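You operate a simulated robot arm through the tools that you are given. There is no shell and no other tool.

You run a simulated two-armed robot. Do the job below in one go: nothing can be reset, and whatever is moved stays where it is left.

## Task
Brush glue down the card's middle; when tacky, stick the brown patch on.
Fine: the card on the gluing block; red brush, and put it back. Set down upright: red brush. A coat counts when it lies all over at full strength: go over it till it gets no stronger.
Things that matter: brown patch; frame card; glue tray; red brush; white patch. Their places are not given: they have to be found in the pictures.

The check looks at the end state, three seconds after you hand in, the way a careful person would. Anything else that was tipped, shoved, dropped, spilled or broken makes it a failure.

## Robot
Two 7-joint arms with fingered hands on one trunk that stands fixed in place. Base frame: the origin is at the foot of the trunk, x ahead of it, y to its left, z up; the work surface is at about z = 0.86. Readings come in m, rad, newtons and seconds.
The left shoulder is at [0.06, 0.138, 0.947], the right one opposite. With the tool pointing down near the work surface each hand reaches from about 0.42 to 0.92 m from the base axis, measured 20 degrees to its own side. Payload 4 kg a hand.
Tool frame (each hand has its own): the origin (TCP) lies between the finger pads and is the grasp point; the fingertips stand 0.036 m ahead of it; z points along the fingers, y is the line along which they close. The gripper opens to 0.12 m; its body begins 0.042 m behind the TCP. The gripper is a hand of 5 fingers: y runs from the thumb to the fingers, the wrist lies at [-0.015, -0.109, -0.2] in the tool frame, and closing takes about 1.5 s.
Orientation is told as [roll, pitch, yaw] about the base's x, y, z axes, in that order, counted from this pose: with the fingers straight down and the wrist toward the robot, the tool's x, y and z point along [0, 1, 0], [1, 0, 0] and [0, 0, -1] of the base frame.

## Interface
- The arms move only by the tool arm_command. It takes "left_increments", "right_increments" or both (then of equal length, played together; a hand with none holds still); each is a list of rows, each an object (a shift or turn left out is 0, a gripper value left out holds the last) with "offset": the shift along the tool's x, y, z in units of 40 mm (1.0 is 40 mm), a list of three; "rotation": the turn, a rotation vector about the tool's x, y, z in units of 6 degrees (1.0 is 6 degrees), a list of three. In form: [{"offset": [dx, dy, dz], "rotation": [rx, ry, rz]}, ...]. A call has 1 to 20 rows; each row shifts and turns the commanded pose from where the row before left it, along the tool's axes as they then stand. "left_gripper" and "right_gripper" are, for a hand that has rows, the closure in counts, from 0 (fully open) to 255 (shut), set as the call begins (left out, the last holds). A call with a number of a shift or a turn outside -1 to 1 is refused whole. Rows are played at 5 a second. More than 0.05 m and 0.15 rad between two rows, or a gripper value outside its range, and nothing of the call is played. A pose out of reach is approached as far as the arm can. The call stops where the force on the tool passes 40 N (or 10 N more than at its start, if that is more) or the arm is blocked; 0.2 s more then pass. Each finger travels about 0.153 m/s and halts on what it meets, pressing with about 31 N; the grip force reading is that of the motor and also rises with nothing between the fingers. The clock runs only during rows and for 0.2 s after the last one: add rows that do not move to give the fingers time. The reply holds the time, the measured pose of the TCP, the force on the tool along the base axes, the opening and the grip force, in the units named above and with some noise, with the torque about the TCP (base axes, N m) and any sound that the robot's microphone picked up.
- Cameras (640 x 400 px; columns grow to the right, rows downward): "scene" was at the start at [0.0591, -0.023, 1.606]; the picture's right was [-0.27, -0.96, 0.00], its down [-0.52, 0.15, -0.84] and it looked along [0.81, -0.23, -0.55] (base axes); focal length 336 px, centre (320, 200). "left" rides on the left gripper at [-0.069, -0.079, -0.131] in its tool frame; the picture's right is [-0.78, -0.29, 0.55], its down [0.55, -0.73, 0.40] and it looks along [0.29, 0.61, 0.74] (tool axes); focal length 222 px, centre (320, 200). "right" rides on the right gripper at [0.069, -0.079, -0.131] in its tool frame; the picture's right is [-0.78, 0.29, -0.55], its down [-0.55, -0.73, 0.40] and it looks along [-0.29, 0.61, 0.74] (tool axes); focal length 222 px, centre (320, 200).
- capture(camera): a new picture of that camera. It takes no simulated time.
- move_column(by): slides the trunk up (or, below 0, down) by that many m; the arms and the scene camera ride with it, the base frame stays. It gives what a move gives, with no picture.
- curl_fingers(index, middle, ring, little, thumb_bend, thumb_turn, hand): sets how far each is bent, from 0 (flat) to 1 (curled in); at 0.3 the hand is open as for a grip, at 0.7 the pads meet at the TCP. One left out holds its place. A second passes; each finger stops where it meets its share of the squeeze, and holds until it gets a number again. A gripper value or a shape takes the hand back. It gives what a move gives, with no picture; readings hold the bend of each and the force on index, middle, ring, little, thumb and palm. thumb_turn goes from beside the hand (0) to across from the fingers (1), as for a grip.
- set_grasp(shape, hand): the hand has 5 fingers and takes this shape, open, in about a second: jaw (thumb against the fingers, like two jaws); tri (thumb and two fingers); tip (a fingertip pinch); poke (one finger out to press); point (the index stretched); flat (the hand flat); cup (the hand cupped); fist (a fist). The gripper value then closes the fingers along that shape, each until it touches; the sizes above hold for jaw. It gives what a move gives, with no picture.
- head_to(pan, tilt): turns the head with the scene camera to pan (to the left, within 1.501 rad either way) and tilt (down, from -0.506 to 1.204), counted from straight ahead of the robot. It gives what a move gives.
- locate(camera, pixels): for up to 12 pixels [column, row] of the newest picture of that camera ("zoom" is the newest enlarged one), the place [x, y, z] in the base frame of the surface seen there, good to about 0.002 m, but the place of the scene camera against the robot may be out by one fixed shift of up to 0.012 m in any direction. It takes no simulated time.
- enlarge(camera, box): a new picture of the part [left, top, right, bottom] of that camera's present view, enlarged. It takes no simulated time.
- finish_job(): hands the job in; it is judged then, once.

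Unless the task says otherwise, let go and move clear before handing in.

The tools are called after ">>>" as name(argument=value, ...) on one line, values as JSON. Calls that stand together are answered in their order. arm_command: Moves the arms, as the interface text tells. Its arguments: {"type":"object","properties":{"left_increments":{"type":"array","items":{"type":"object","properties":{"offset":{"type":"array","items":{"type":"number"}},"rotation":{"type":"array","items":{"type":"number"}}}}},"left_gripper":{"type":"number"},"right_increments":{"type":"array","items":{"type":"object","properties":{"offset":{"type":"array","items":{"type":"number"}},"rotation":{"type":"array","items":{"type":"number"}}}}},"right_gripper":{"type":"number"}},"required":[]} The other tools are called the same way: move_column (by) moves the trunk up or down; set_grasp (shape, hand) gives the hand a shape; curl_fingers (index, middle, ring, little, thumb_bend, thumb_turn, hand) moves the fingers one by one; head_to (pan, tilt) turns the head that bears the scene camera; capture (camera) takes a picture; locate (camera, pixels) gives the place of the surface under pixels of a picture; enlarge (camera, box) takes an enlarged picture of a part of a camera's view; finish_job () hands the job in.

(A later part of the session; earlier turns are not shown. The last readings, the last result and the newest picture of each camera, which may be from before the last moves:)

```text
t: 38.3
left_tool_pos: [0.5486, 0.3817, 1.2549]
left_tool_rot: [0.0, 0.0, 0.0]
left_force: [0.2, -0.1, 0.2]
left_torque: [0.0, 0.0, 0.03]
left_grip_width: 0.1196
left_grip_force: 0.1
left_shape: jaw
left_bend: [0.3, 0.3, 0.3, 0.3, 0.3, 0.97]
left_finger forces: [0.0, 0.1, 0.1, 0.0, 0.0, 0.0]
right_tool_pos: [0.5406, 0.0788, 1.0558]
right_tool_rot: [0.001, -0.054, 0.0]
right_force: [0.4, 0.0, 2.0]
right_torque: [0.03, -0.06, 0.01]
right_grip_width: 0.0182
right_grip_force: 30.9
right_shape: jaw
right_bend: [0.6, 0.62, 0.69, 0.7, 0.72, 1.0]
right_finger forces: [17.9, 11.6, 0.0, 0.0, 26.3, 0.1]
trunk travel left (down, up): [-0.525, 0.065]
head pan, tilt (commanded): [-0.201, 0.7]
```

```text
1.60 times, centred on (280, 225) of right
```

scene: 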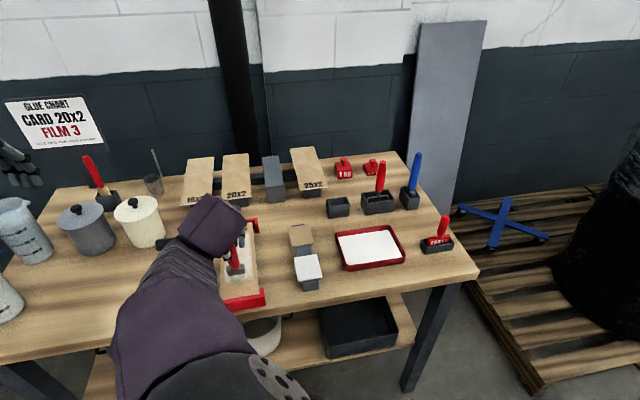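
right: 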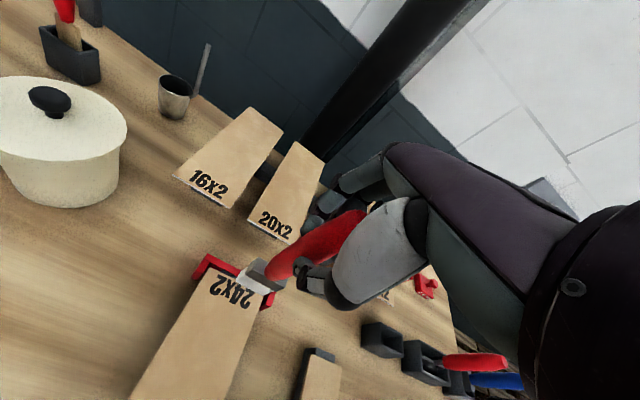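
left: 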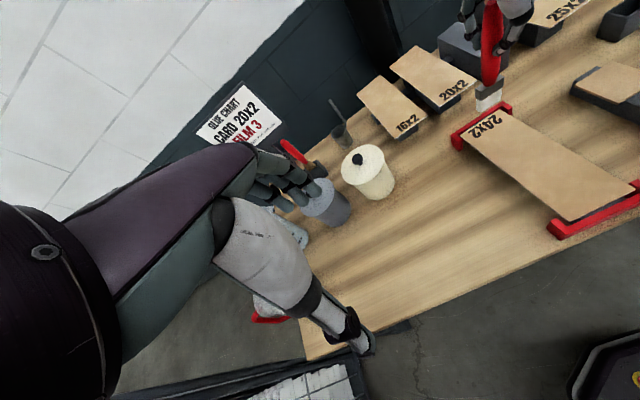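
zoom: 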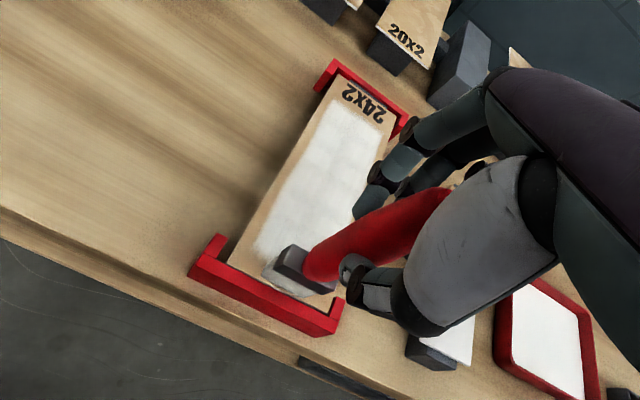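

The coat is now near-uniform white with a sharper edge. Another push pass over the whole length to see whether it gets any stronger.

>>> arm_command(right_increments=[{"offset": [0, 0.3993, 0.022]}, {"offset": [0, 0.3993, 0.022]}, {"offset": [0, 0.3993, 0.022]}, {"offset": [0, 0.3993, 0.022]}, {"offset": [0, 0.3993, 0.022]}, {"offset": [0, 0.3993, 0.022]}, {"offset": [0, 0.3993, 0.022]}, {}])

>>> enlarge(camera="left", box=[500, 90, 640, 240])

```text
t: 40.1
left_tool_pos: [0.5486, 0.3814, 1.2558]
left_tool_rot: [0.001, 0.001, 0.0]
left_force: [0.2, -0.2, 0.3]
left_torque: [0.0, -0.02, 0.01]
left_grip_width: 0.1193
left_grip_force: 0.1
left_shape: jaw
left_bend: [0.3, 0.3, 0.3, 0.3, 0.3, 0.97]
left_finger forces: [0.0, 0.0, 0.1, 0.0, 0.0, 0.1]
right_tool_pos: [0.6532, 0.0781, 1.0568]
right_tool_rot: [0.0, -0.055, 0.001]
right_force: [-0.5, -0.6, 2.5]
right_torque: [0.0, 0.14, -0.01]
right_grip_width: 0.0185
right_grip_force: 30.9
right_shape: jaw
right_bend: [0.6, 0.62, 0.69, 0.7, 0.72, 1.0]
right_finger forces: [17.5, 12.1, 0.1, 0.1, 28.1, 0.1]
trunk travel left (down, up): [-0.525, 0.065]
head pan, tilt (commanded): [-0.201, 0.7]
```

```text
2.67 times, centred on (570, 165) of left
```

zoom: 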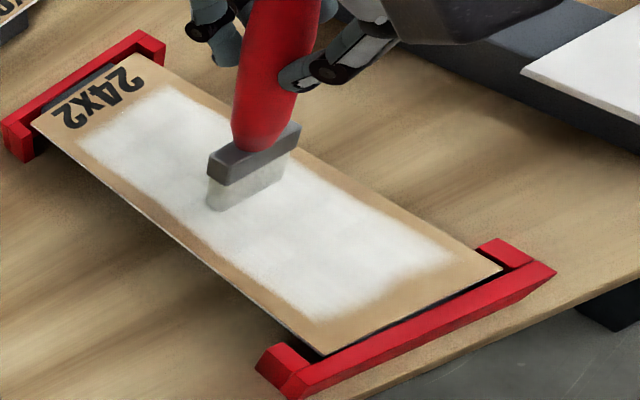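

The near half is evenly white up to a soft-edged end at left-zoom (380,290). Continue the push to the far end.

>>> arm_command(right_increments=[{"offset": [0, 0.3993, 0.026]}, {"offset": [0, 0.3993, 0.026]}, {"offset": [0, 0.3993, 0.024]}, {"offset": [0, 0.3993, 0.024]}, {"offset": [0, 0.3993, 0.024]}, {"offset": [0, 0.3993, 0.022]}, {"offset": [0, 0.3993, 0.022]}, {}])

>>> enlarge(camera="left", box=[480, 60, 640, 240])

>>> enlarge(camera="right", box=[70, 150, 370, 400])

```text
t: 41.9
left_tool_pos: [0.5481, 0.3816, 1.2565]
left_tool_rot: [0.0, 0.0, -0.001]
left_force: [-0.5, -0.6, 0.6]
left_torque: [0.0, 0.01, 0.03]
left_grip_width: 0.1198
left_grip_force: 0.2
left_shape: jaw
left_bend: [0.3, 0.3, 0.3, 0.3, 0.3, 0.97]
left_finger forces: [0.1, 0.0, 0.1, 0.0, 0.0, 0.0]
right_tool_pos: [0.7659, 0.0792, 1.0559]
right_tool_rot: [-0.001, -0.054, -0.001]
right_force: [-0.6, 0.3, 2.1]
right_torque: [-0.01, 0.11, 0.0]
right_grip_width: 0.0185
right_grip_force: 30.8
right_shape: jaw
right_bend: [0.6, 0.62, 0.69, 0.7, 0.73, 1.0]
right_finger forces: [18.0, 12.8, 0.0, 0.1, 29.3, 0.1]
trunk travel left (down, up): [-0.525, 0.065]
head pan, tilt (commanded): [-0.201, 0.7]
```

```text
2.22 times, centred on (560, 150) of left
```

zoom: 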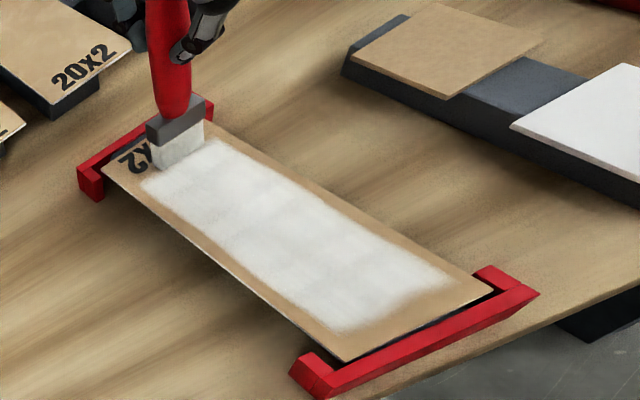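

```text
1.60 times, centred on (220, 275) of right
```

zoom: 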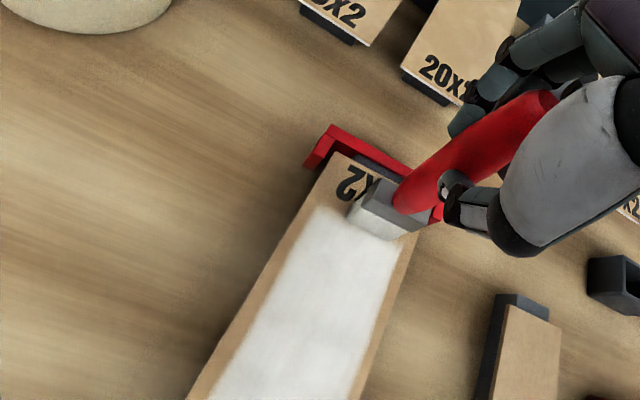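

The coat looks even and white, only slightly weaker near left-zoom (420,290). I'll run a pull pass offset 12 mm to +y so the left border gets full brush contact too.

>>> arm_command(right_increments=[{"offset": [0.3, -0.1, 0]}, {"offset": [0, -0.3993, -0.022]}, {"offset": [0, -0.3993, -0.022]}, {"offset": [0, -0.3993, -0.022]}, {"offset": [0, -0.3993, -0.022]}, {"offset": [0, -0.3993, -0.022]}, {"offset": [0, -0.3993, -0.022]}, {"offset": [0, -0.3993, -0.022]}, {"offset": [0, -0.3993, -0.022]}, {"offset": [0, -0.3993, -0.022]}, {"offset": [0, -0.3993, -0.022]}, {"offset": [0, -0.3993, -0.022]}, {"offset": [0, -0.3993, -0.022]}, {"offset": [0, -0.3993, -0.022]}, {"offset": [0, -0.2, -0.011]}, {}])

>>> enlarge(camera="left", box=[480, 60, 640, 240])

>>> enlarge(camera="right", box=[130, 100, 430, 350])

```text
t: 45.3
left_tool_pos: [0.5496, 0.3811, 1.2546]
left_tool_rot: [0.0, -0.001, 0.0]
left_force: [-0.8, 0.7, 0.2]
left_torque: [-0.02, -0.01, 0.0]
left_grip_width: 0.1196
left_grip_force: 0.1
left_shape: jaw
left_bend: [0.3, 0.3, 0.3, 0.3, 0.3, 0.97]
left_finger forces: [0.0, 0.1, 0.1, 0.0, 0.2, 0.0]
right_tool_pos: [0.5451, 0.0898, 1.0544]
right_tool_rot: [0.001, -0.054, 0.001]
right_force: [1.6, -0.3, 3.0]
right_torque: [-0.01, -0.24, 0.02]
right_grip_width: 0.0183
right_grip_force: 31.0
right_shape: jaw
right_bend: [0.6, 0.62, 0.69, 0.7, 0.72, 1.0]
right_finger forces: [19.0, 12.0, 0.0, 0.0, 26.7, 0.0]
trunk travel left (down, up): [-0.525, 0.065]
head pan, tilt (commanded): [-0.201, 0.7]
```

```text
2.22 times, centred on (560, 150) of left
```

zoom: 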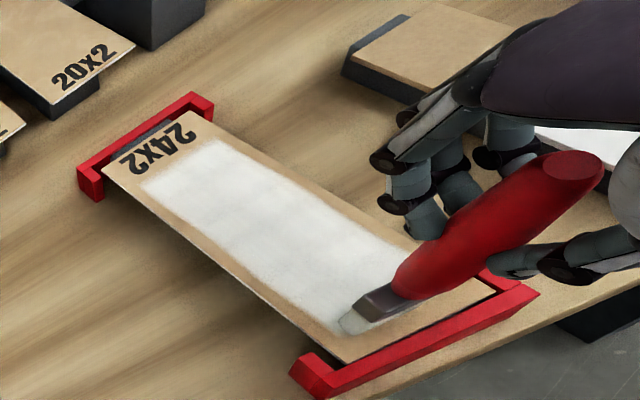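

```text
1.60 times, centred on (280, 225) of right
```

zoom: 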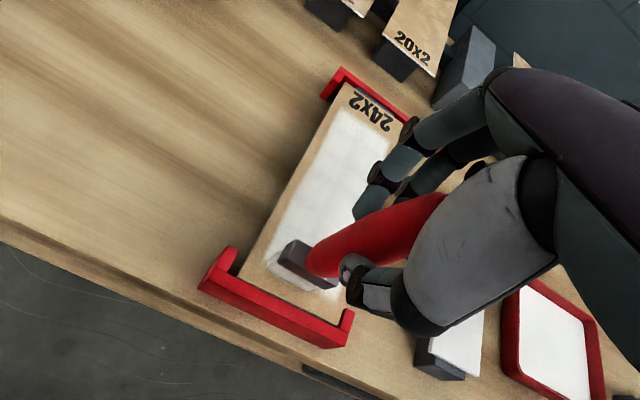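

Zone borders stay fixed and the strip is whiter. Lift slightly, shift 24 mm to −y, and push a pass along the right border.

>>> arm_command(right_increments=[{"offset": [0, 0.006, -0.12]}, {"offset": [-0.6, 0, 0]}, {"offset": [0, -0.006, 0.115]}, {"offset": [0, 0.3993, 0.022]}, {"offset": [0, 0.3993, 0.022]}, {"offset": [0, 0.3993, 0.022]}, {"offset": [0, 0.3993, 0.022]}, {"offset": [0, 0.3993, 0.022]}, {"offset": [0, 0.3993, 0.022]}, {"offset": [0, 0.3993, 0.022]}, {}])

>>> enlarge(camera="left", box=[480, 60, 640, 240])

```text
t: 47.7
left_tool_pos: [0.5487, 0.3812, 1.2555]
left_tool_rot: [0.0, 0.0, -0.001]
left_force: [-0.1, 0.3, 0.2]
left_torque: [0.01, 0.0, -0.04]
left_grip_width: 0.1199
left_grip_force: 0.0
left_shape: jaw
left_bend: [0.3, 0.3, 0.3, 0.3, 0.3, 0.97]
left_finger forces: [0.0, 0.0, 0.1, 0.1, 0.0, 0.0]
right_tool_pos: [0.657, 0.0649, 1.0549]
right_tool_rot: [0.001, -0.053, 0.001]
right_force: [-1.4, -0.1, 1.5]
right_torque: [0.0, 0.01, -0.01]
right_grip_width: 0.018
right_grip_force: 31.3
right_shape: jaw
right_bend: [0.6, 0.62, 0.69, 0.7, 0.72, 1.0]
right_finger forces: [17.0, 12.3, 0.0, 0.0, 26.9, 0.1]
trunk travel left (down, up): [-0.525, 0.065]
head pan, tilt (commanded): [-0.201, 0.7]
```

```text
2.22 times, centred on (560, 150) of left
```

zoom: 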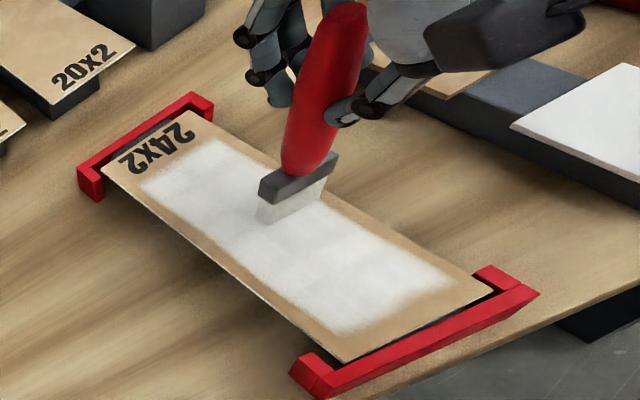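

The bristles look drained (greyish at left-zoom (290,205)). I'll finish this stroke, then reload in the tray and go over again to make sure it truly gets no stronger.

>>> arm_command(right_increments=[{"offset": [0, 0.3993, 0.027]}, {"offset": [0, 0.3993, 0.022]}, {"offset": [0, 0.3993, 0.022]}, {"offset": [0, 0.3993, 0.022]}, {"offset": [0, 0.3993, 0.022]}, {"offset": [0, 0.3993, 0.022]}, {"offset": [0, 0.3, 0.017]}, {}, {"offset": [0, 0.02, -0.5]}, {"offset": [0, 0.03, -0.7]}, {"offset": [0, 0.03, -0.6]}, {}])

>>> enlarge(camera="left", box=[480, 60, 640, 240])

>>> enlarge(camera="right", box=[70, 150, 370, 400])

```text
t: 50.3
left_tool_pos: [0.5502, 0.3824, 1.2536]
left_tool_rot: [0.0, -0.001, -0.001]
left_force: [0.5, -0.2, -0.5]
left_torque: [0.01, -0.02, 0.03]
left_grip_width: 0.1198
left_grip_force: 0.0
left_shape: jaw
left_bend: [0.3, 0.3, 0.3, 0.3, 0.3, 0.97]
left_finger forces: [0.1, 0.0, 0.0, 0.0, 0.1, 0.0]
right_tool_pos: [0.7653, 0.0655, 1.1254]
right_tool_rot: [0.001, -0.055, 0.0]
right_force: [-0.9, 0.7, -1.2]
right_torque: [-0.01, 0.01, -0.04]
right_grip_width: 0.0179
right_grip_force: 30.7
right_shape: jaw
right_bend: [0.6, 0.62, 0.69, 0.7, 0.73, 1.0]
right_finger forces: [16.5, 13.2, 0.1, 0.0, 26.8, 0.1]
trunk travel left (down, up): [-0.525, 0.065]
head pan, tilt (commanded): [-0.201, 0.7]
```

```text
2.22 times, centred on (560, 150) of left
```

zoom: 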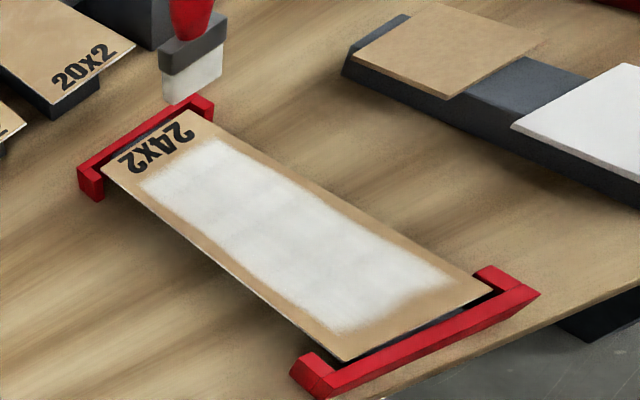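

```text
1.60 times, centred on (220, 275) of right
```

zoom: 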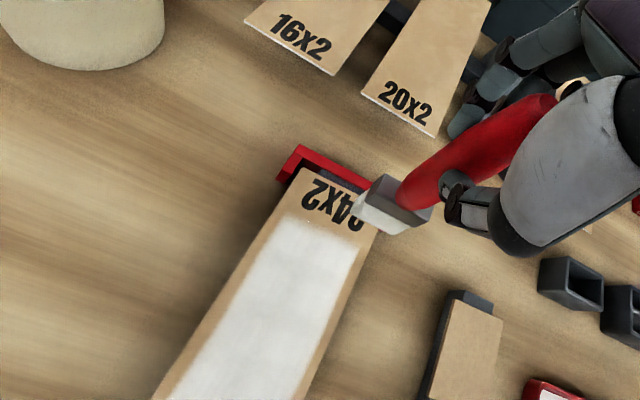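

The strip looks evenly white except a weak spot at the near end, left-zoom (420,290). I'll look at it closely and at higher zoom.

>>> enlarge(camera="left", box=[560, 150, 620, 215])

>>> capture(camera="scene")

>>> enlarge(camera="scene", box=[200, 220, 290, 310])

```text
6.15 times, centred on (590, 182) of left
```

zoom: 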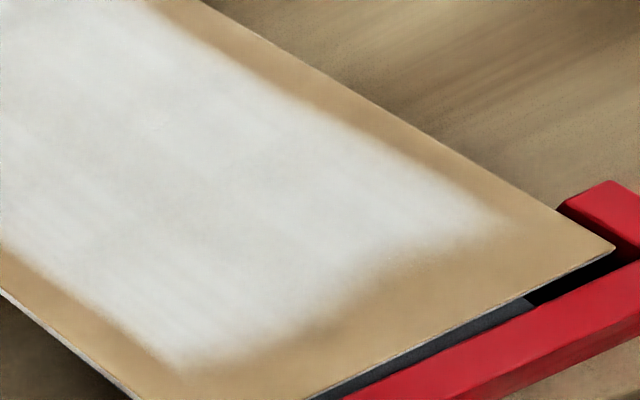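

```text
taken
```

scene: 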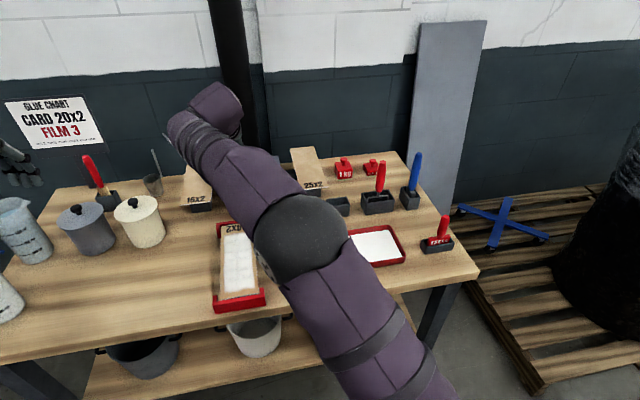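

```text
4.44 times, centred on (245, 265) of scene
```

zoom: 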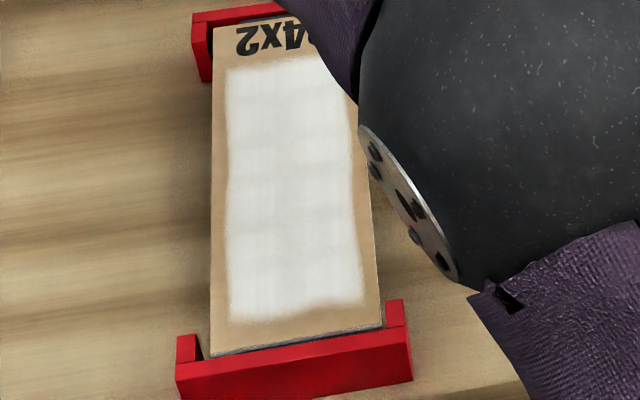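

>>> enlarge(camera="left", box=[560, 150, 620, 215])

>>> locate(camera="zoom", pixels=[[180, 365], [330, 310], [380, 270], [490, 215], [440, 180], [610, 248], [315, 395], [120, 310], [200, 230]])

```text
6.15 times, centred on (590, 182) of left
```

zoom: 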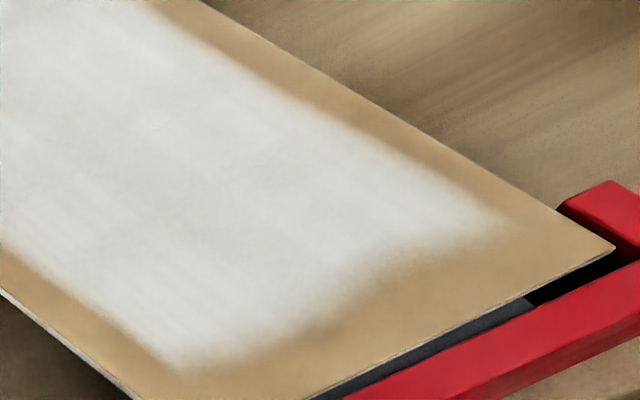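

```text
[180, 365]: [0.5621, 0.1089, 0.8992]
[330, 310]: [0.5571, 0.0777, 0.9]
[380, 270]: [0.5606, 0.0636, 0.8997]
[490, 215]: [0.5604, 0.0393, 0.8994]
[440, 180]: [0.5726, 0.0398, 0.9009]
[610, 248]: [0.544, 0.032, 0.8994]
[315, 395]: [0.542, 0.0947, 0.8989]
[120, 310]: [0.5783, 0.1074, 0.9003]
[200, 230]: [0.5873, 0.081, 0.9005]
```

The near-end row around (0.562, 0.07) is still thin. I'll go back to the tray to reload, taking the same route behind the patches.

>>> arm_command(right_increments=[{"offset": [-0.793, 0, 0]}, {"offset": [-0.793, 0, 0]}, {"offset": [-0.793, 0, 0]}, {"offset": [-0.793, 0, 0]}, {"offset": [-0.793, 0, 0]}, {"offset": [-0.793, 0, 0]}, {"offset": [-0.793, 0, 0]}, {"offset": [-0.793, 0, 0]}, {"offset": [-0.793, 0, 0]}, {"offset": [-0.375, -0.719, -0.0396]}, {"offset": [-0.375, -0.719, -0.0396]}, {"offset": [-0.375, -0.719, -0.0396]}, {"offset": [-0.375, -0.719, -0.0396]}, {}])

>>> enlarge(camera="right", box=[150, 180, 350, 340])

>>> locate(camera="zoom", pixels=[[330, 265], [340, 200], [400, 210], [450, 170], [500, 130], [595, 92], [370, 262], [300, 255], [340, 285]])

>>> capture(camera="scene")

```text
t: 53.3
left_tool_pos: [0.5496, 0.3814, 1.2555]
left_tool_rot: [0.001, 0.0, 0.0]
left_force: [0.9, 0.8, -0.1]
left_torque: [-0.05, 0.04, 0.02]
left_grip_width: 0.1198
left_grip_force: 0.1
left_shape: jaw
left_bend: [0.3, 0.3, 0.3, 0.3, 0.3, 0.97]
left_finger forces: [0.0, 0.0, 0.0, 0.0, 0.1, 0.0]
right_tool_pos: [0.6494, -0.2794, 1.1259]
right_tool_rot: [0.001, -0.057, -0.001]
right_force: [0.0, 0.4, -0.3]
right_torque: [0.06, 0.01, 0.02]
right_grip_width: 0.0178
right_grip_force: 30.7
right_shape: jaw
right_bend: [0.6, 0.62, 0.69, 0.7, 0.73, 1.0]
right_finger forces: [16.4, 13.3, 0.0, 0.0, 26.6, 0.0]
trunk travel left (down, up): [-0.525, 0.065]
head pan, tilt (commanded): [-0.201, 0.7]
```

```text
2.50 times, centred on (250, 260) of right
```

zoom: 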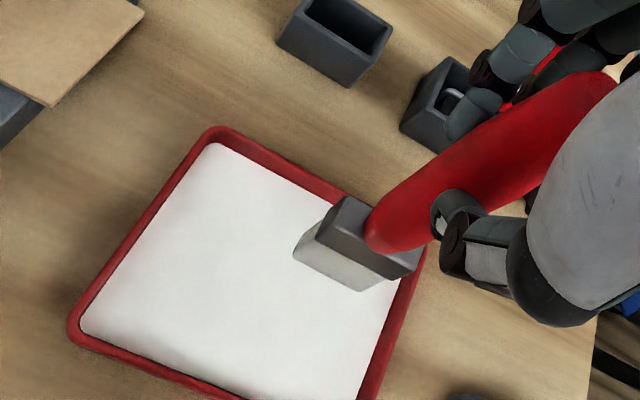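

```text
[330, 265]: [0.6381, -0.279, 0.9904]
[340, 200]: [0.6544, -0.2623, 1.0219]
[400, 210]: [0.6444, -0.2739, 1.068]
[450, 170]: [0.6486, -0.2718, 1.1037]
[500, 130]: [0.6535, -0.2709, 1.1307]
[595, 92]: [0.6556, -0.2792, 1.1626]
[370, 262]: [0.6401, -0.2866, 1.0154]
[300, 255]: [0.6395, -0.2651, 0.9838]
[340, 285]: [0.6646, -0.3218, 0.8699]
```

```text
taken
```

scene: 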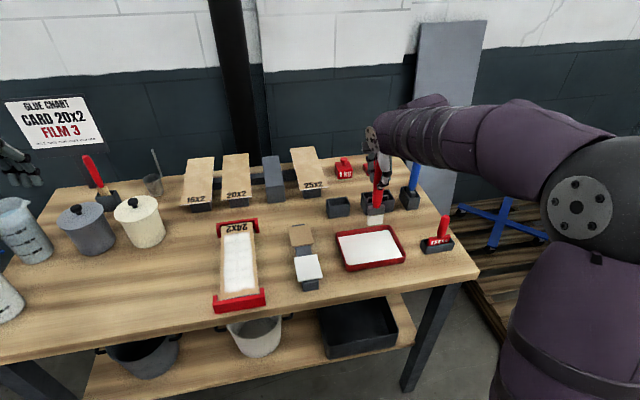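

The brush leans only ~0.08 rad. I'll dip again by lowering to about TCP z 1.025 with a small wiggle, then lift.

>>> arm_command(right_increments=[{"offset": [0, -0.028, 0.5016]}, {"offset": [0, -0.028, 0.5016]}, {"offset": [0, -0.028, 0.5016]}, {"offset": [0, -0.028, 0.5016]}, {"offset": [0, -0.014, 0.25]}, {"offset": [0, -0.014, 0.25]}, {}])

>>> enlarge(camera="right", box=[150, 180, 350, 340])

```text
t: 54.9
left_tool_pos: [0.5497, 0.3817, 1.2543]
left_tool_rot: [0.0, 0.0, 0.001]
left_force: [-0.4, -0.8, -0.1]
left_torque: [0.0, 0.0, 0.01]
left_grip_width: 0.1196
left_grip_force: 0.0
left_shape: jaw
left_bend: [0.3, 0.3, 0.3, 0.3, 0.3, 0.97]
left_finger forces: [0.1, 0.1, 0.0, 0.1, 0.0, 0.0]
right_tool_pos: [0.6493, -0.2795, 1.0265]
right_tool_rot: [-0.001, -0.054, 0.0]
right_force: [0.7, 0.3, -1.0]
right_torque: [0.0, -0.04, 0.02]
right_grip_width: 0.0178
right_grip_force: 31.0
right_shape: jaw
right_bend: [0.6, 0.62, 0.69, 0.7, 0.73, 1.0]
right_finger forces: [16.4, 13.5, 0.0, 0.0, 26.4, 0.1]
trunk travel left (down, up): [-0.525, 0.065]
head pan, tilt (commanded): [-0.201, 0.7]
```

```text
2.50 times, centred on (250, 260) of right
```

zoom: 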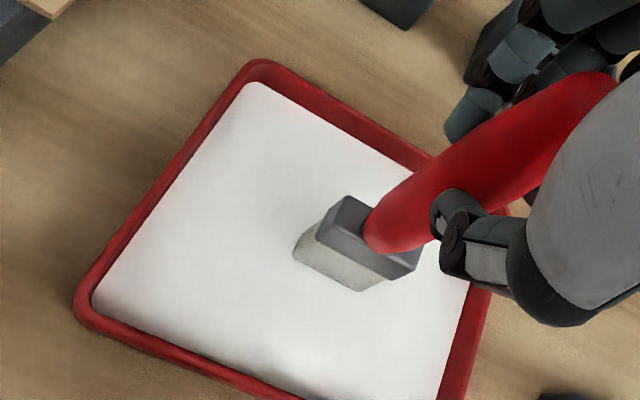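

No contact yet and the bristles are still beige; lower in 1 mm steps.

>>> arm_command(right_increments=[{"offset": [0, -0.0015, 0.025]}, {"offset": [0, -0.0015, 0.025]}, {}])

>>> enlarge(camera="right", box=[150, 180, 350, 340])

```text
t: 55.7
left_tool_pos: [0.5502, 0.3805, 1.2546]
left_tool_rot: [0.0, 0.001, -0.001]
left_force: [-0.5, 0.3, 0.4]
left_torque: [0.03, 0.01, 0.01]
left_grip_width: 0.1197
left_grip_force: 0.0
left_shape: jaw
left_bend: [0.3, 0.3, 0.3, 0.3, 0.3, 0.97]
left_finger forces: [0.1, 0.0, 0.0, 0.0, 0.1, 0.0]
right_tool_pos: [0.6495, -0.2782, 1.0239]
right_tool_rot: [-0.001, -0.053, -0.001]
right_force: [0.2, 0.2, -0.2]
right_torque: [0.01, 0.03, 0.01]
right_grip_width: 0.0179
right_grip_force: 31.4
right_shape: jaw
right_bend: [0.6, 0.62, 0.69, 0.7, 0.73, 1.0]
right_finger forces: [16.4, 13.5, 0.0, 0.0, 26.4, 0.0]
trunk travel left (down, up): [-0.525, 0.065]
head pan, tilt (commanded): [-0.201, 0.7]
```

```text
2.50 times, centred on (250, 260) of right
```

zoom: 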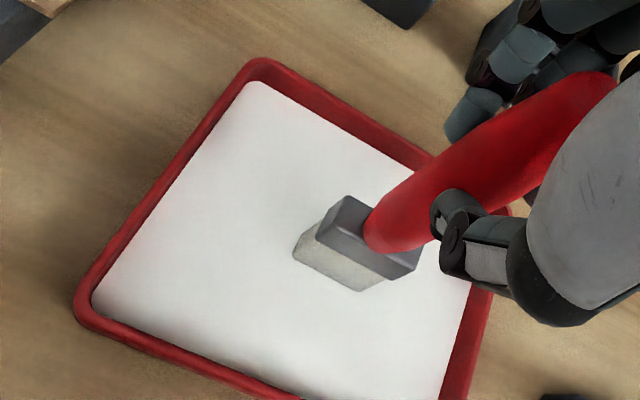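

>>> arm_command(right_increments=[{"offset": [0, -0.0015, 0.025]}, {}, {"offset": [0, -0.0015, 0.02]}, {}])

>>> enlarge(camera="right", box=[150, 180, 350, 340])

```text
t: 56.7
left_tool_pos: [0.5504, 0.381, 1.2563]
left_tool_rot: [0.001, -0.001, 0.0]
left_force: [0.5, -0.2, 1.1]
left_torque: [0.01, -0.01, -0.02]
left_grip_width: 0.1197
left_grip_force: 0.1
left_shape: jaw
left_bend: [0.3, 0.3, 0.3, 0.3, 0.3, 0.97]
left_finger forces: [0.0, 0.0, 0.0, 0.0, 0.0, 0.0]
right_tool_pos: [0.6493, -0.2794, 1.0229]
right_tool_rot: [0.001, -0.053, 0.0]
right_force: [0.4, -0.7, -0.5]
right_torque: [-0.02, 0.01, 0.01]
right_grip_width: 0.0177
right_grip_force: 31.0
right_shape: jaw
right_bend: [0.6, 0.62, 0.69, 0.7, 0.73, 1.0]
right_finger forces: [16.4, 13.5, 0.0, 0.0, 26.3, 0.0]
trunk travel left (down, up): [-0.525, 0.065]
head pan, tilt (commanded): [-0.201, 0.7]
```

```text
2.50 times, centred on (250, 260) of right
```

zoom: 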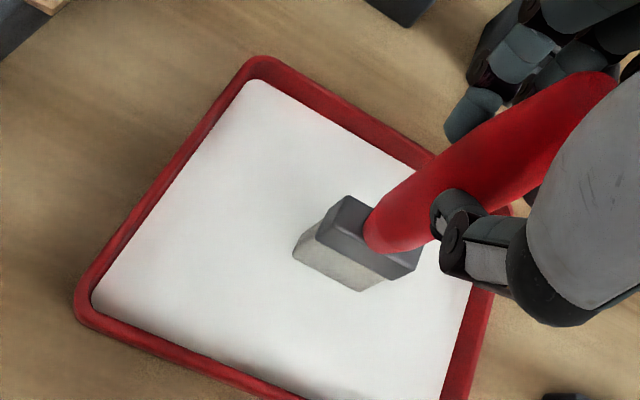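

>>> arm_command(right_increments=[{"offset": [0, -0.0015, 0.025]}, {}, {"offset": [0, -0.0015, 0.025]}, {}, {"offset": [0, -0.0015, 0.025]}, {}])

>>> enlarge(camera="right", box=[150, 180, 350, 340])

```text
t: 58.1
left_tool_pos: [0.5481, 0.3825, 1.2552]
left_tool_rot: [0.0, -0.002, 0.0]
left_force: [-0.1, 0.3, -0.3]
left_torque: [0.02, -0.01, 0.03]
left_grip_width: 0.1198
left_grip_force: 0.1
left_shape: jaw
left_bend: [0.3, 0.3, 0.3, 0.3, 0.3, 0.97]
left_finger forces: [0.0, 0.1, 0.0, 0.0, 0.0, 0.0]
right_tool_pos: [0.6491, -0.278, 1.0214]
right_tool_rot: [0.0, -0.057, 0.002]
right_force: [-0.2, -0.5, 12.0]
right_torque: [-0.01, -0.03, -0.02]
right_grip_width: 0.0179
right_grip_force: 31.0
right_shape: jaw
right_bend: [0.6, 0.62, 0.69, 0.7, 0.73, 1.0]
right_finger forces: [17.1, 14.7, 0.0, 0.0, 29.0, 0.0]
trunk travel left (down, up): [-0.525, 0.065]
head pan, tilt (commanded): [-0.201, 0.7]
```

```text
2.50 times, centred on (250, 260) of right
```

zoom: 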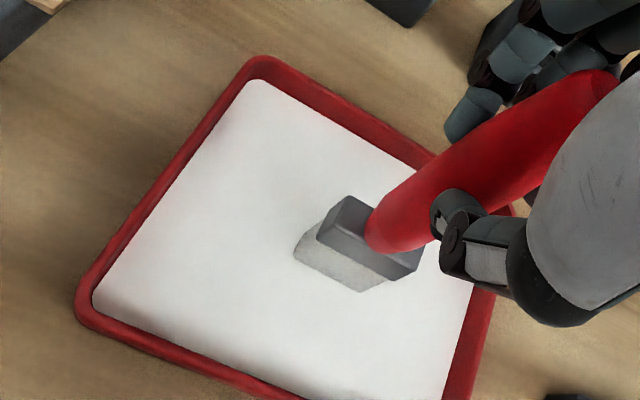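

Contact 12 N, and the bristles are turning white. I'll ease up 1.3 mm, wiggle ±8 mm, then lift and inspect.

>>> arm_command(right_increments=[{"offset": [0, 0.002, -0.033]}, {"offset": [0, -0.2, -0.011]}, {"offset": [0, 0.2, 0.011]}, {"offset": [0, 0.2, 0.011]}, {"offset": [0, -0.2, -0.011]}, {}, {"offset": [0, 0.02, -0.4]}, {"offset": [0, 0.03, -0.6]}, {"offset": [0, 0.05, -0.9]}, {"offset": [0, 0.04, -0.7]}, {}])

>>> enlarge(camera="right", box=[150, 180, 350, 340])

>>> locate(camera="zoom", pixels=[[330, 265], [340, 200], [400, 210], [450, 170], [500, 130], [605, 85], [370, 262], [300, 255], [292, 250], [360, 290]])

```text
t: 60.5
left_tool_pos: [0.548, 0.3806, 1.2547]
left_tool_rot: [0.002, 0.001, 0.001]
left_force: [0.4, -0.7, -0.1]
left_torque: [0.02, 0.0, -0.01]
left_grip_width: 0.1197
left_grip_force: 0.1
left_shape: jaw
left_bend: [0.3, 0.3, 0.3, 0.3, 0.3, 0.97]
left_finger forces: [0.1, 0.1, 0.1, 0.0, 0.1, 0.0]
right_tool_pos: [0.6509, -0.2789, 1.1263]
right_tool_rot: [0.001, -0.055, 0.0]
right_force: [-0.5, 0.5, -1.0]
right_torque: [0.01, -0.02, 0.0]
right_grip_width: 0.0184
right_grip_force: 30.7
right_shape: jaw
right_bend: [0.6, 0.62, 0.69, 0.7, 0.73, 1.0]
right_finger forces: [17.1, 13.8, 0.1, 0.0, 27.1, 0.1]
trunk travel left (down, up): [-0.525, 0.065]
head pan, tilt (commanded): [-0.201, 0.7]
```

```text
2.50 times, centred on (250, 260) of right
```

zoom: 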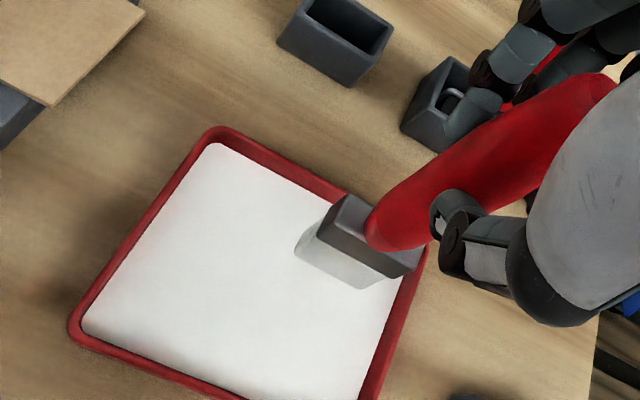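

```text
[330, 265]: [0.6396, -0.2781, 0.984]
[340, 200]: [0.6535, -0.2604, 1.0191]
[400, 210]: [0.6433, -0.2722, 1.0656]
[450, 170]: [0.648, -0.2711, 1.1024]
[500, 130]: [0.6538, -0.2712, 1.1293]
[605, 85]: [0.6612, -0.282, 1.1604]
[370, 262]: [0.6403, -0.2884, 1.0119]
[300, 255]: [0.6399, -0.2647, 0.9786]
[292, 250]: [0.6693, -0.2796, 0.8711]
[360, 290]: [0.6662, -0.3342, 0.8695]
```

Bristles are reloaded white. Carry the brush back around behind the patches to the far end of the strip, y=0.078, and lower to just above contact.

>>> arm_command(right_increments=[{"offset": [0.375, 0.719, 0.0396]}, {"offset": [0.375, 0.719, 0.0396]}, {"offset": [0.375, 0.719, 0.0396]}, {"offset": [0.375, 0.719, 0.0396]}, {"offset": [0.828, 0, 0]}, {"offset": [0.828, 0, 0]}, {"offset": [0.828, 0, 0]}, {"offset": [0.828, 0, 0]}, {"offset": [0.828, 0, 0]}, {"offset": [0.828, 0, 0]}, {"offset": [0.828, 0, 0]}, {"offset": [0.828, 0, 0]}, {"offset": [0.82, 0, 0]}, {}, {"offset": [0, -0.024, 0.44]}, {"offset": [0, -0.024, 0.44]}, {"offset": [0, -0.024, 0.44]}, {"offset": [0, -0.024, 0.44]}, {}])

>>> enlarge(camera="left", box=[480, 60, 640, 240])

>>> enlarge(camera="right", box=[70, 150, 370, 400])

```text
t: 64.5
left_tool_pos: [0.5488, 0.3814, 1.2571]
left_tool_rot: [0.001, 0.001, -0.001]
left_force: [0.4, -0.3, -0.2]
left_torque: [0.03, 0.02, -0.01]
left_grip_width: 0.1198
left_grip_force: 0.1
left_shape: jaw
left_bend: [0.3, 0.3, 0.3, 0.3, 0.3, 0.97]
left_finger forces: [0.1, 0.0, 0.0, 0.0, 0.0, 0.0]
right_tool_pos: [0.763, 0.0779, 1.0551]
right_tool_rot: [-0.001, -0.055, 0.0]
right_force: [0.2, -1.1, 1.6]
right_torque: [0.04, 0.03, 0.02]
right_grip_width: 0.0182
right_grip_force: 31.2
right_shape: jaw
right_bend: [0.6, 0.62, 0.69, 0.7, 0.73, 1.0]
right_finger forces: [16.9, 14.0, 0.0, 0.0, 26.5, 0.1]
trunk travel left (down, up): [-0.525, 0.065]
head pan, tilt (commanded): [-0.201, 0.7]
```

```text
2.22 times, centred on (560, 150) of left
```

zoom: 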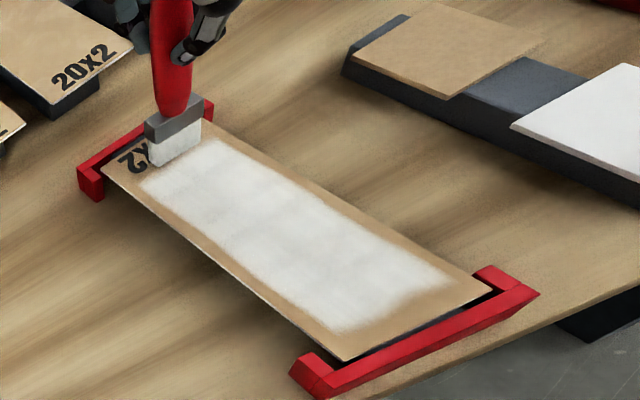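

```text
1.60 times, centred on (220, 275) of right
```

zoom: 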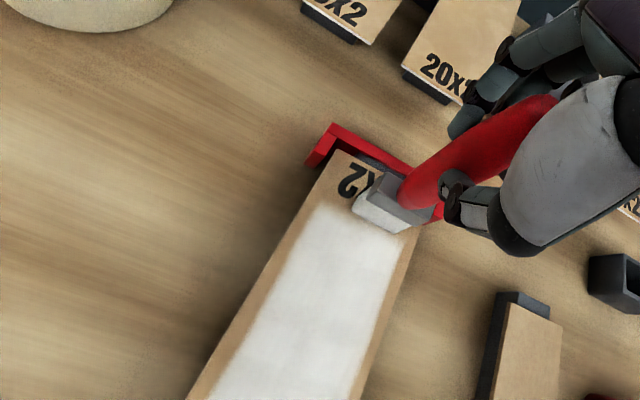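

Light contact. Now a loaded pull pass down the middle to the near end.

>>> arm_command(right_increments=[{"offset": [0, -0.05, 0.01]}, {"offset": [0, -0.3993, -0.022]}, {"offset": [0, -0.3993, -0.022]}, {"offset": [0, -0.3993, -0.022]}, {"offset": [0, -0.3993, -0.022]}, {"offset": [0, -0.3993, -0.022]}, {"offset": [0, -0.3993, -0.022]}, {"offset": [0, -0.3993, -0.022]}, {"offset": [0, -0.3993, -0.022]}, {"offset": [0, -0.3993, -0.022]}, {"offset": [0, -0.3993, -0.022]}, {"offset": [0, -0.3993, -0.022]}, {"offset": [0, -0.3993, -0.022]}, {"offset": [0, -0.3993, -0.022]}, {"offset": [0, -0.2, -0.011]}, {}])

>>> enlarge(camera="left", box=[480, 60, 640, 240])

>>> enlarge(camera="right", box=[130, 100, 430, 350])

```text
t: 67.9
left_tool_pos: [0.5482, 0.38, 1.2551]
left_tool_rot: [0.001, 0.0, -0.001]
left_force: [0.6, -0.2, 1.0]
left_torque: [0.03, -0.03, 0.0]
left_grip_width: 0.1201
left_grip_force: 0.0
left_shape: jaw
left_bend: [0.3, 0.3, 0.3, 0.3, 0.3, 0.97]
left_finger forces: [0.0, 0.1, 0.0, 0.1, 0.0, 0.0]
right_tool_pos: [0.5458, 0.0784, 1.0546]
right_tool_rot: [-0.001, -0.055, 0.0]
right_force: [1.3, 0.2, 0.5]
right_torque: [-0.01, -0.15, -0.01]
right_grip_width: 0.0179
right_grip_force: 31.2
right_shape: jaw
right_bend: [0.72, 0.62, 0.69, 0.7, 0.72, 1.0]
right_finger forces: [17.1, 12.9, 0.1, 0.0, 25.4, 0.0]
trunk travel left (down, up): [-0.525, 0.065]
head pan, tilt (commanded): [-0.201, 0.7]
```

```text
2.22 times, centred on (560, 150) of left
```

zoom: 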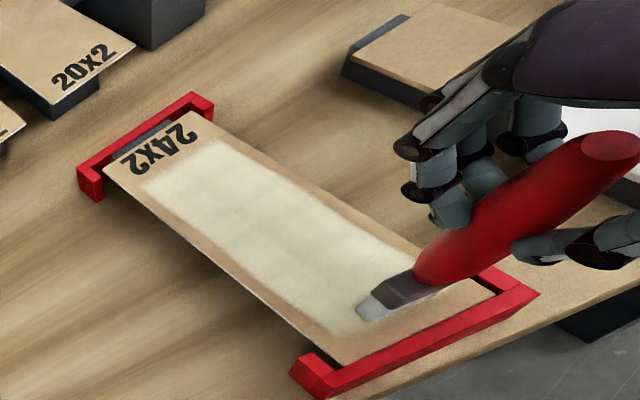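

```text
1.60 times, centred on (280, 225) of right
```

zoom: 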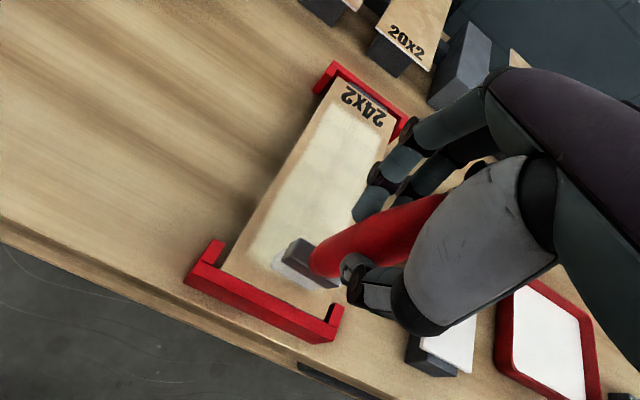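

The whole strip has turned from white to cream, so the glue is becoming tacky. I'll lift the brush off carefully and inspect the near end and my grip (index bend jumped to 0.72).

>>> arm_command(right_increments=[{"offset": [0, 0.02, -0.3]}, {"offset": [0, 0.03, -0.5]}, {"offset": [0, 0.03, -0.5]}, {}])

>>> enlarge(camera="left", box=[480, 60, 640, 240])

>>> enlarge(camera="right", box=[130, 100, 430, 350])

>>> capture(camera="left")

```text
t: 68.9
left_tool_pos: [0.5494, 0.3812, 1.2551]
left_tool_rot: [0.0, 0.0, 0.001]
left_force: [-0.5, 0.5, 0.4]
left_torque: [0.03, 0.0, 0.0]
left_grip_width: 0.1197
left_grip_force: 0.2
left_shape: jaw
left_bend: [0.3, 0.3, 0.3, 0.3, 0.3, 0.97]
left_finger forces: [0.1, 0.0, 0.0, 0.0, 0.1, 0.0]
right_tool_pos: [0.5454, 0.0791, 1.1056]
right_tool_rot: [0.001, -0.054, 0.0]
right_force: [1.1, 0.0, -1.1]
right_torque: [-0.02, -0.02, 0.02]
right_grip_width: 0.0176
right_grip_force: 31.3
right_shape: jaw
right_bend: [0.61, 0.62, 0.69, 0.7, 0.72, 1.0]
right_finger forces: [16.5, 12.5, 0.1, 0.0, 25.3, 0.1]
trunk travel left (down, up): [-0.525, 0.065]
head pan, tilt (commanded): [-0.201, 0.7]
```

```text
2.22 times, centred on (560, 150) of left
```

zoom: 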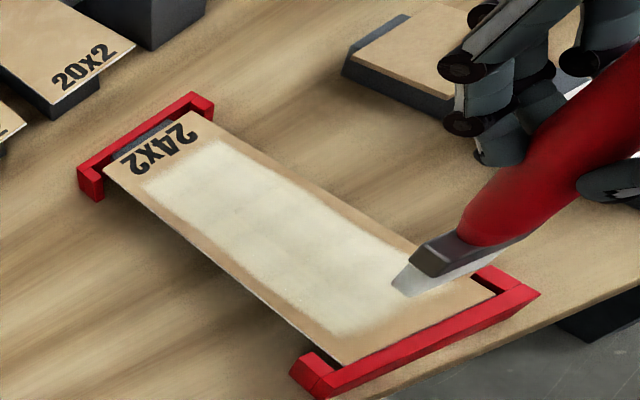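

```text
1.60 times, centred on (280, 225) of right
```

zoom: 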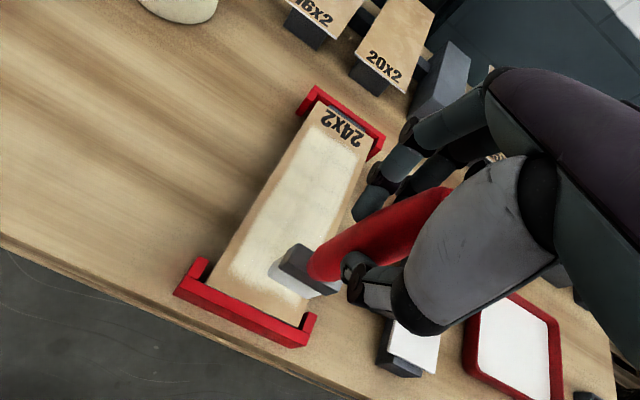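

```text
taken
```

left: 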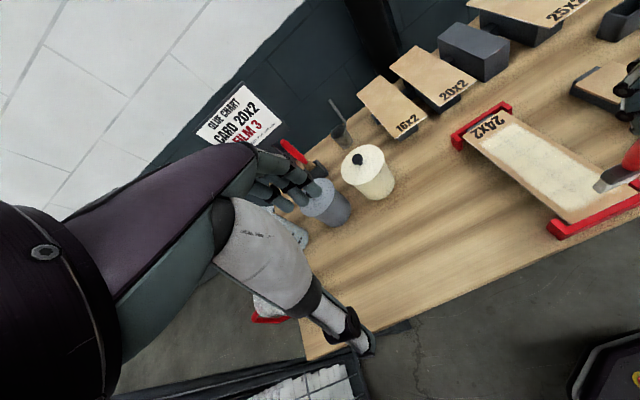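

Glue is tacky cream over the whole strip. I'll take the right hand with the brush back over the tray (safe from drips and clear of the left hand) while the left hand yaws −90° so it can grip the brown patch across its 56 mm width.

>>> arm_command(right_increments=[{"offset": [0, 0.92, -0.033]}, {"offset": [0, 0.92, -0.033]}, {"offset": [0, 0.92, -0.033]}, {"offset": [0, 0.92, -0.033]}, {"offset": [0, 0.92, -0.033]}, {"offset": [0, 0.92, -0.033]}, {"offset": [-0.775, 0, 0]}, {"offset": [-0.775, 0, 0]}, {"offset": [-0.775, 0, 0]}, {"offset": [-0.775, 0, 0]}, {"offset": [-0.775, 0, 0]}, {"offset": [-0.775, 0, 0]}, {"offset": [-0.775, 0, 0]}, {"offset": [-0.775, 0, 0]}, {"offset": [-0.775, 0, 0]}, {"offset": [-0.625, -0.749, -0.041]}, {"offset": [-0.625, -0.749, -0.041]}, {"offset": [-0.625, -0.749, -0.041]}, {"offset": [-0.625, -0.749, -0.041]}], left_increments=[{"rotation": [0, 0, 1]}, {"rotation": [0, 0, 1]}, {"rotation": [0, 0, 1]}, {"rotation": [0, 0, 1]}, {"rotation": [0, 0, 1]}, {"rotation": [0, 0, 1]}, {"rotation": [0, 0, 1]}, {"rotation": [0, 0, 1]}, {"rotation": [0, 0, 1]}, {"rotation": [0, 0, 1]}, {"rotation": [0, 0, 1]}, {"rotation": [0, 0, 1]}, {"rotation": [0, 0, 1]}, {"rotation": [0, 0, 1]}, {"rotation": [0, 0, 1]}, {}, {}, {}, {}])

>>> capture(camera="scene")

>>> enlarge(camera="scene", box=[195, 205, 345, 315])

>>> capture(camera="left")

```text
t: 72.9
left_tool_pos: [0.5478, 0.3813, 1.2549]
left_tool_rot: [-0.001, -0.001, -1.569]
left_force: [0.2, -0.7, 0.4]
left_torque: [0.0, -0.03, -0.03]
left_grip_width: 0.1195
left_grip_force: 0.1
left_shape: jaw
left_bend: [0.3, 0.3, 0.3, 0.3, 0.3, 0.97]
left_finger forces: [0.0, 0.1, 0.0, 0.1, 0.0, 0.0]
right_tool_pos: [0.6455, -0.3011, 1.1261]
right_tool_rot: [0.0, -0.056, 0.001]
right_force: [-0.1, -0.3, -0.5]
right_torque: [-0.01, -0.03, 0.0]
right_grip_width: 0.0176
right_grip_force: 31.3
right_shape: jaw
right_bend: [0.61, 0.62, 0.69, 0.7, 0.72, 1.0]
right_finger forces: [16.1, 13.0, 0.0, 0.0, 25.0, 0.1]
trunk travel left (down, up): [-0.525, 0.065]
head pan, tilt (commanded): [-0.201, 0.7]
```

```text
taken
```

scene: 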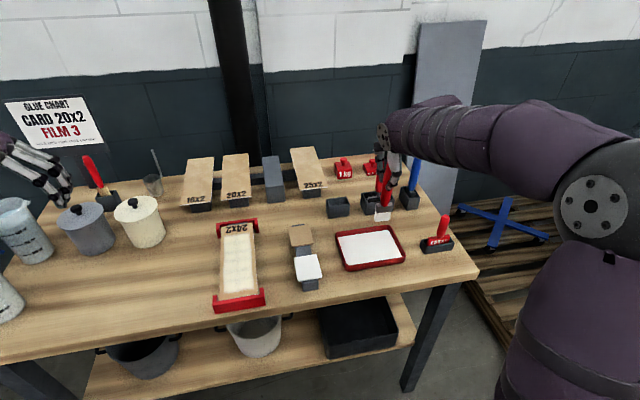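

```text
3.64 times, centred on (270, 260) of scene
```

zoom: 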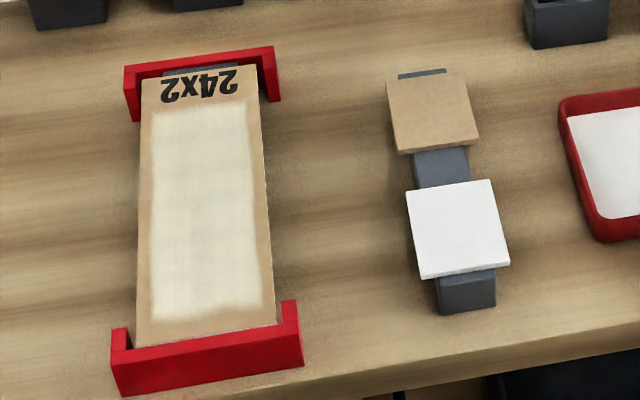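

```text
taken
```

left: 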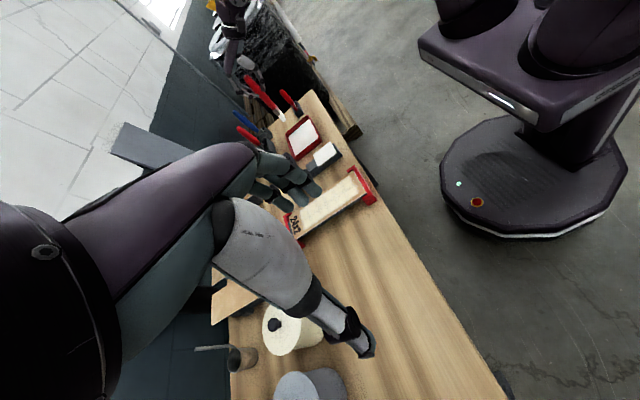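

The strip shows an even cream coat, near end much fuller. A closer zoom of the strip, and of the brown patch's edge height, before picking.

>>> enlarge(camera="scene", box=[210, 225, 270, 315])

>>> enlarge(camera="scene", box=[280, 215, 330, 295])

>>> locate(camera="zoom", pixels=[[295, 60], [365, 165], [280, 170], [330, 120], [265, 65], [350, 62], [320, 195], [350, 195], [290, 215], [365, 200], [320, 45], [300, 172]])

```text
4.44 times, centred on (240, 270) of scene
```

zoom: 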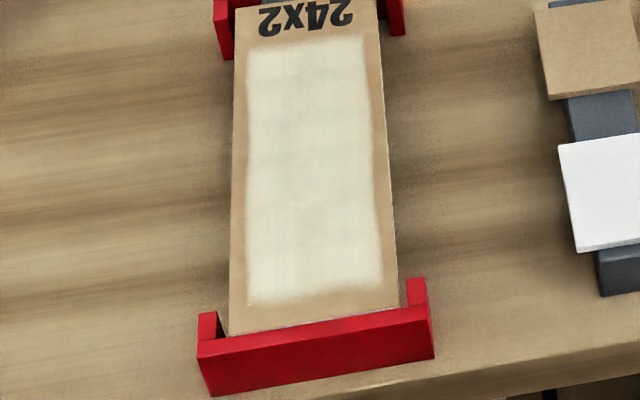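

```text
5.00 times, centred on (305, 255) of scene
```

zoom: 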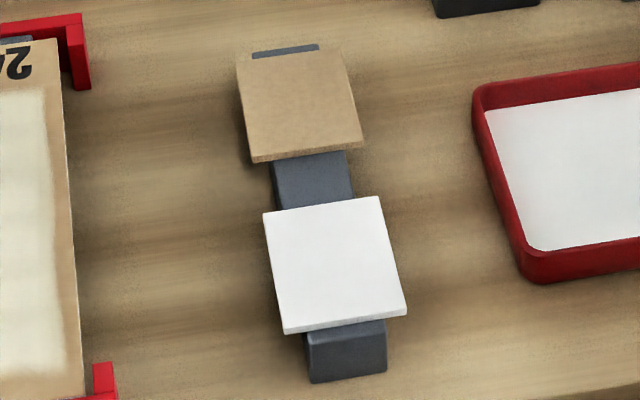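

```text
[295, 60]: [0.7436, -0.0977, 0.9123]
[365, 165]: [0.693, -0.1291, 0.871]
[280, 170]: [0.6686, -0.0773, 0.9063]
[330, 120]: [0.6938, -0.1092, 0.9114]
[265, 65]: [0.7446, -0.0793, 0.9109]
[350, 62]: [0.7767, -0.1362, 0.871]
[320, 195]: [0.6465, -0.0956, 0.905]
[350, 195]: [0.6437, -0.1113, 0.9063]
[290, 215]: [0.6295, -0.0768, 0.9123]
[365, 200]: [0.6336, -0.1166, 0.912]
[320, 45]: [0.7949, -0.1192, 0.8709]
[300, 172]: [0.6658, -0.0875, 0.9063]
```

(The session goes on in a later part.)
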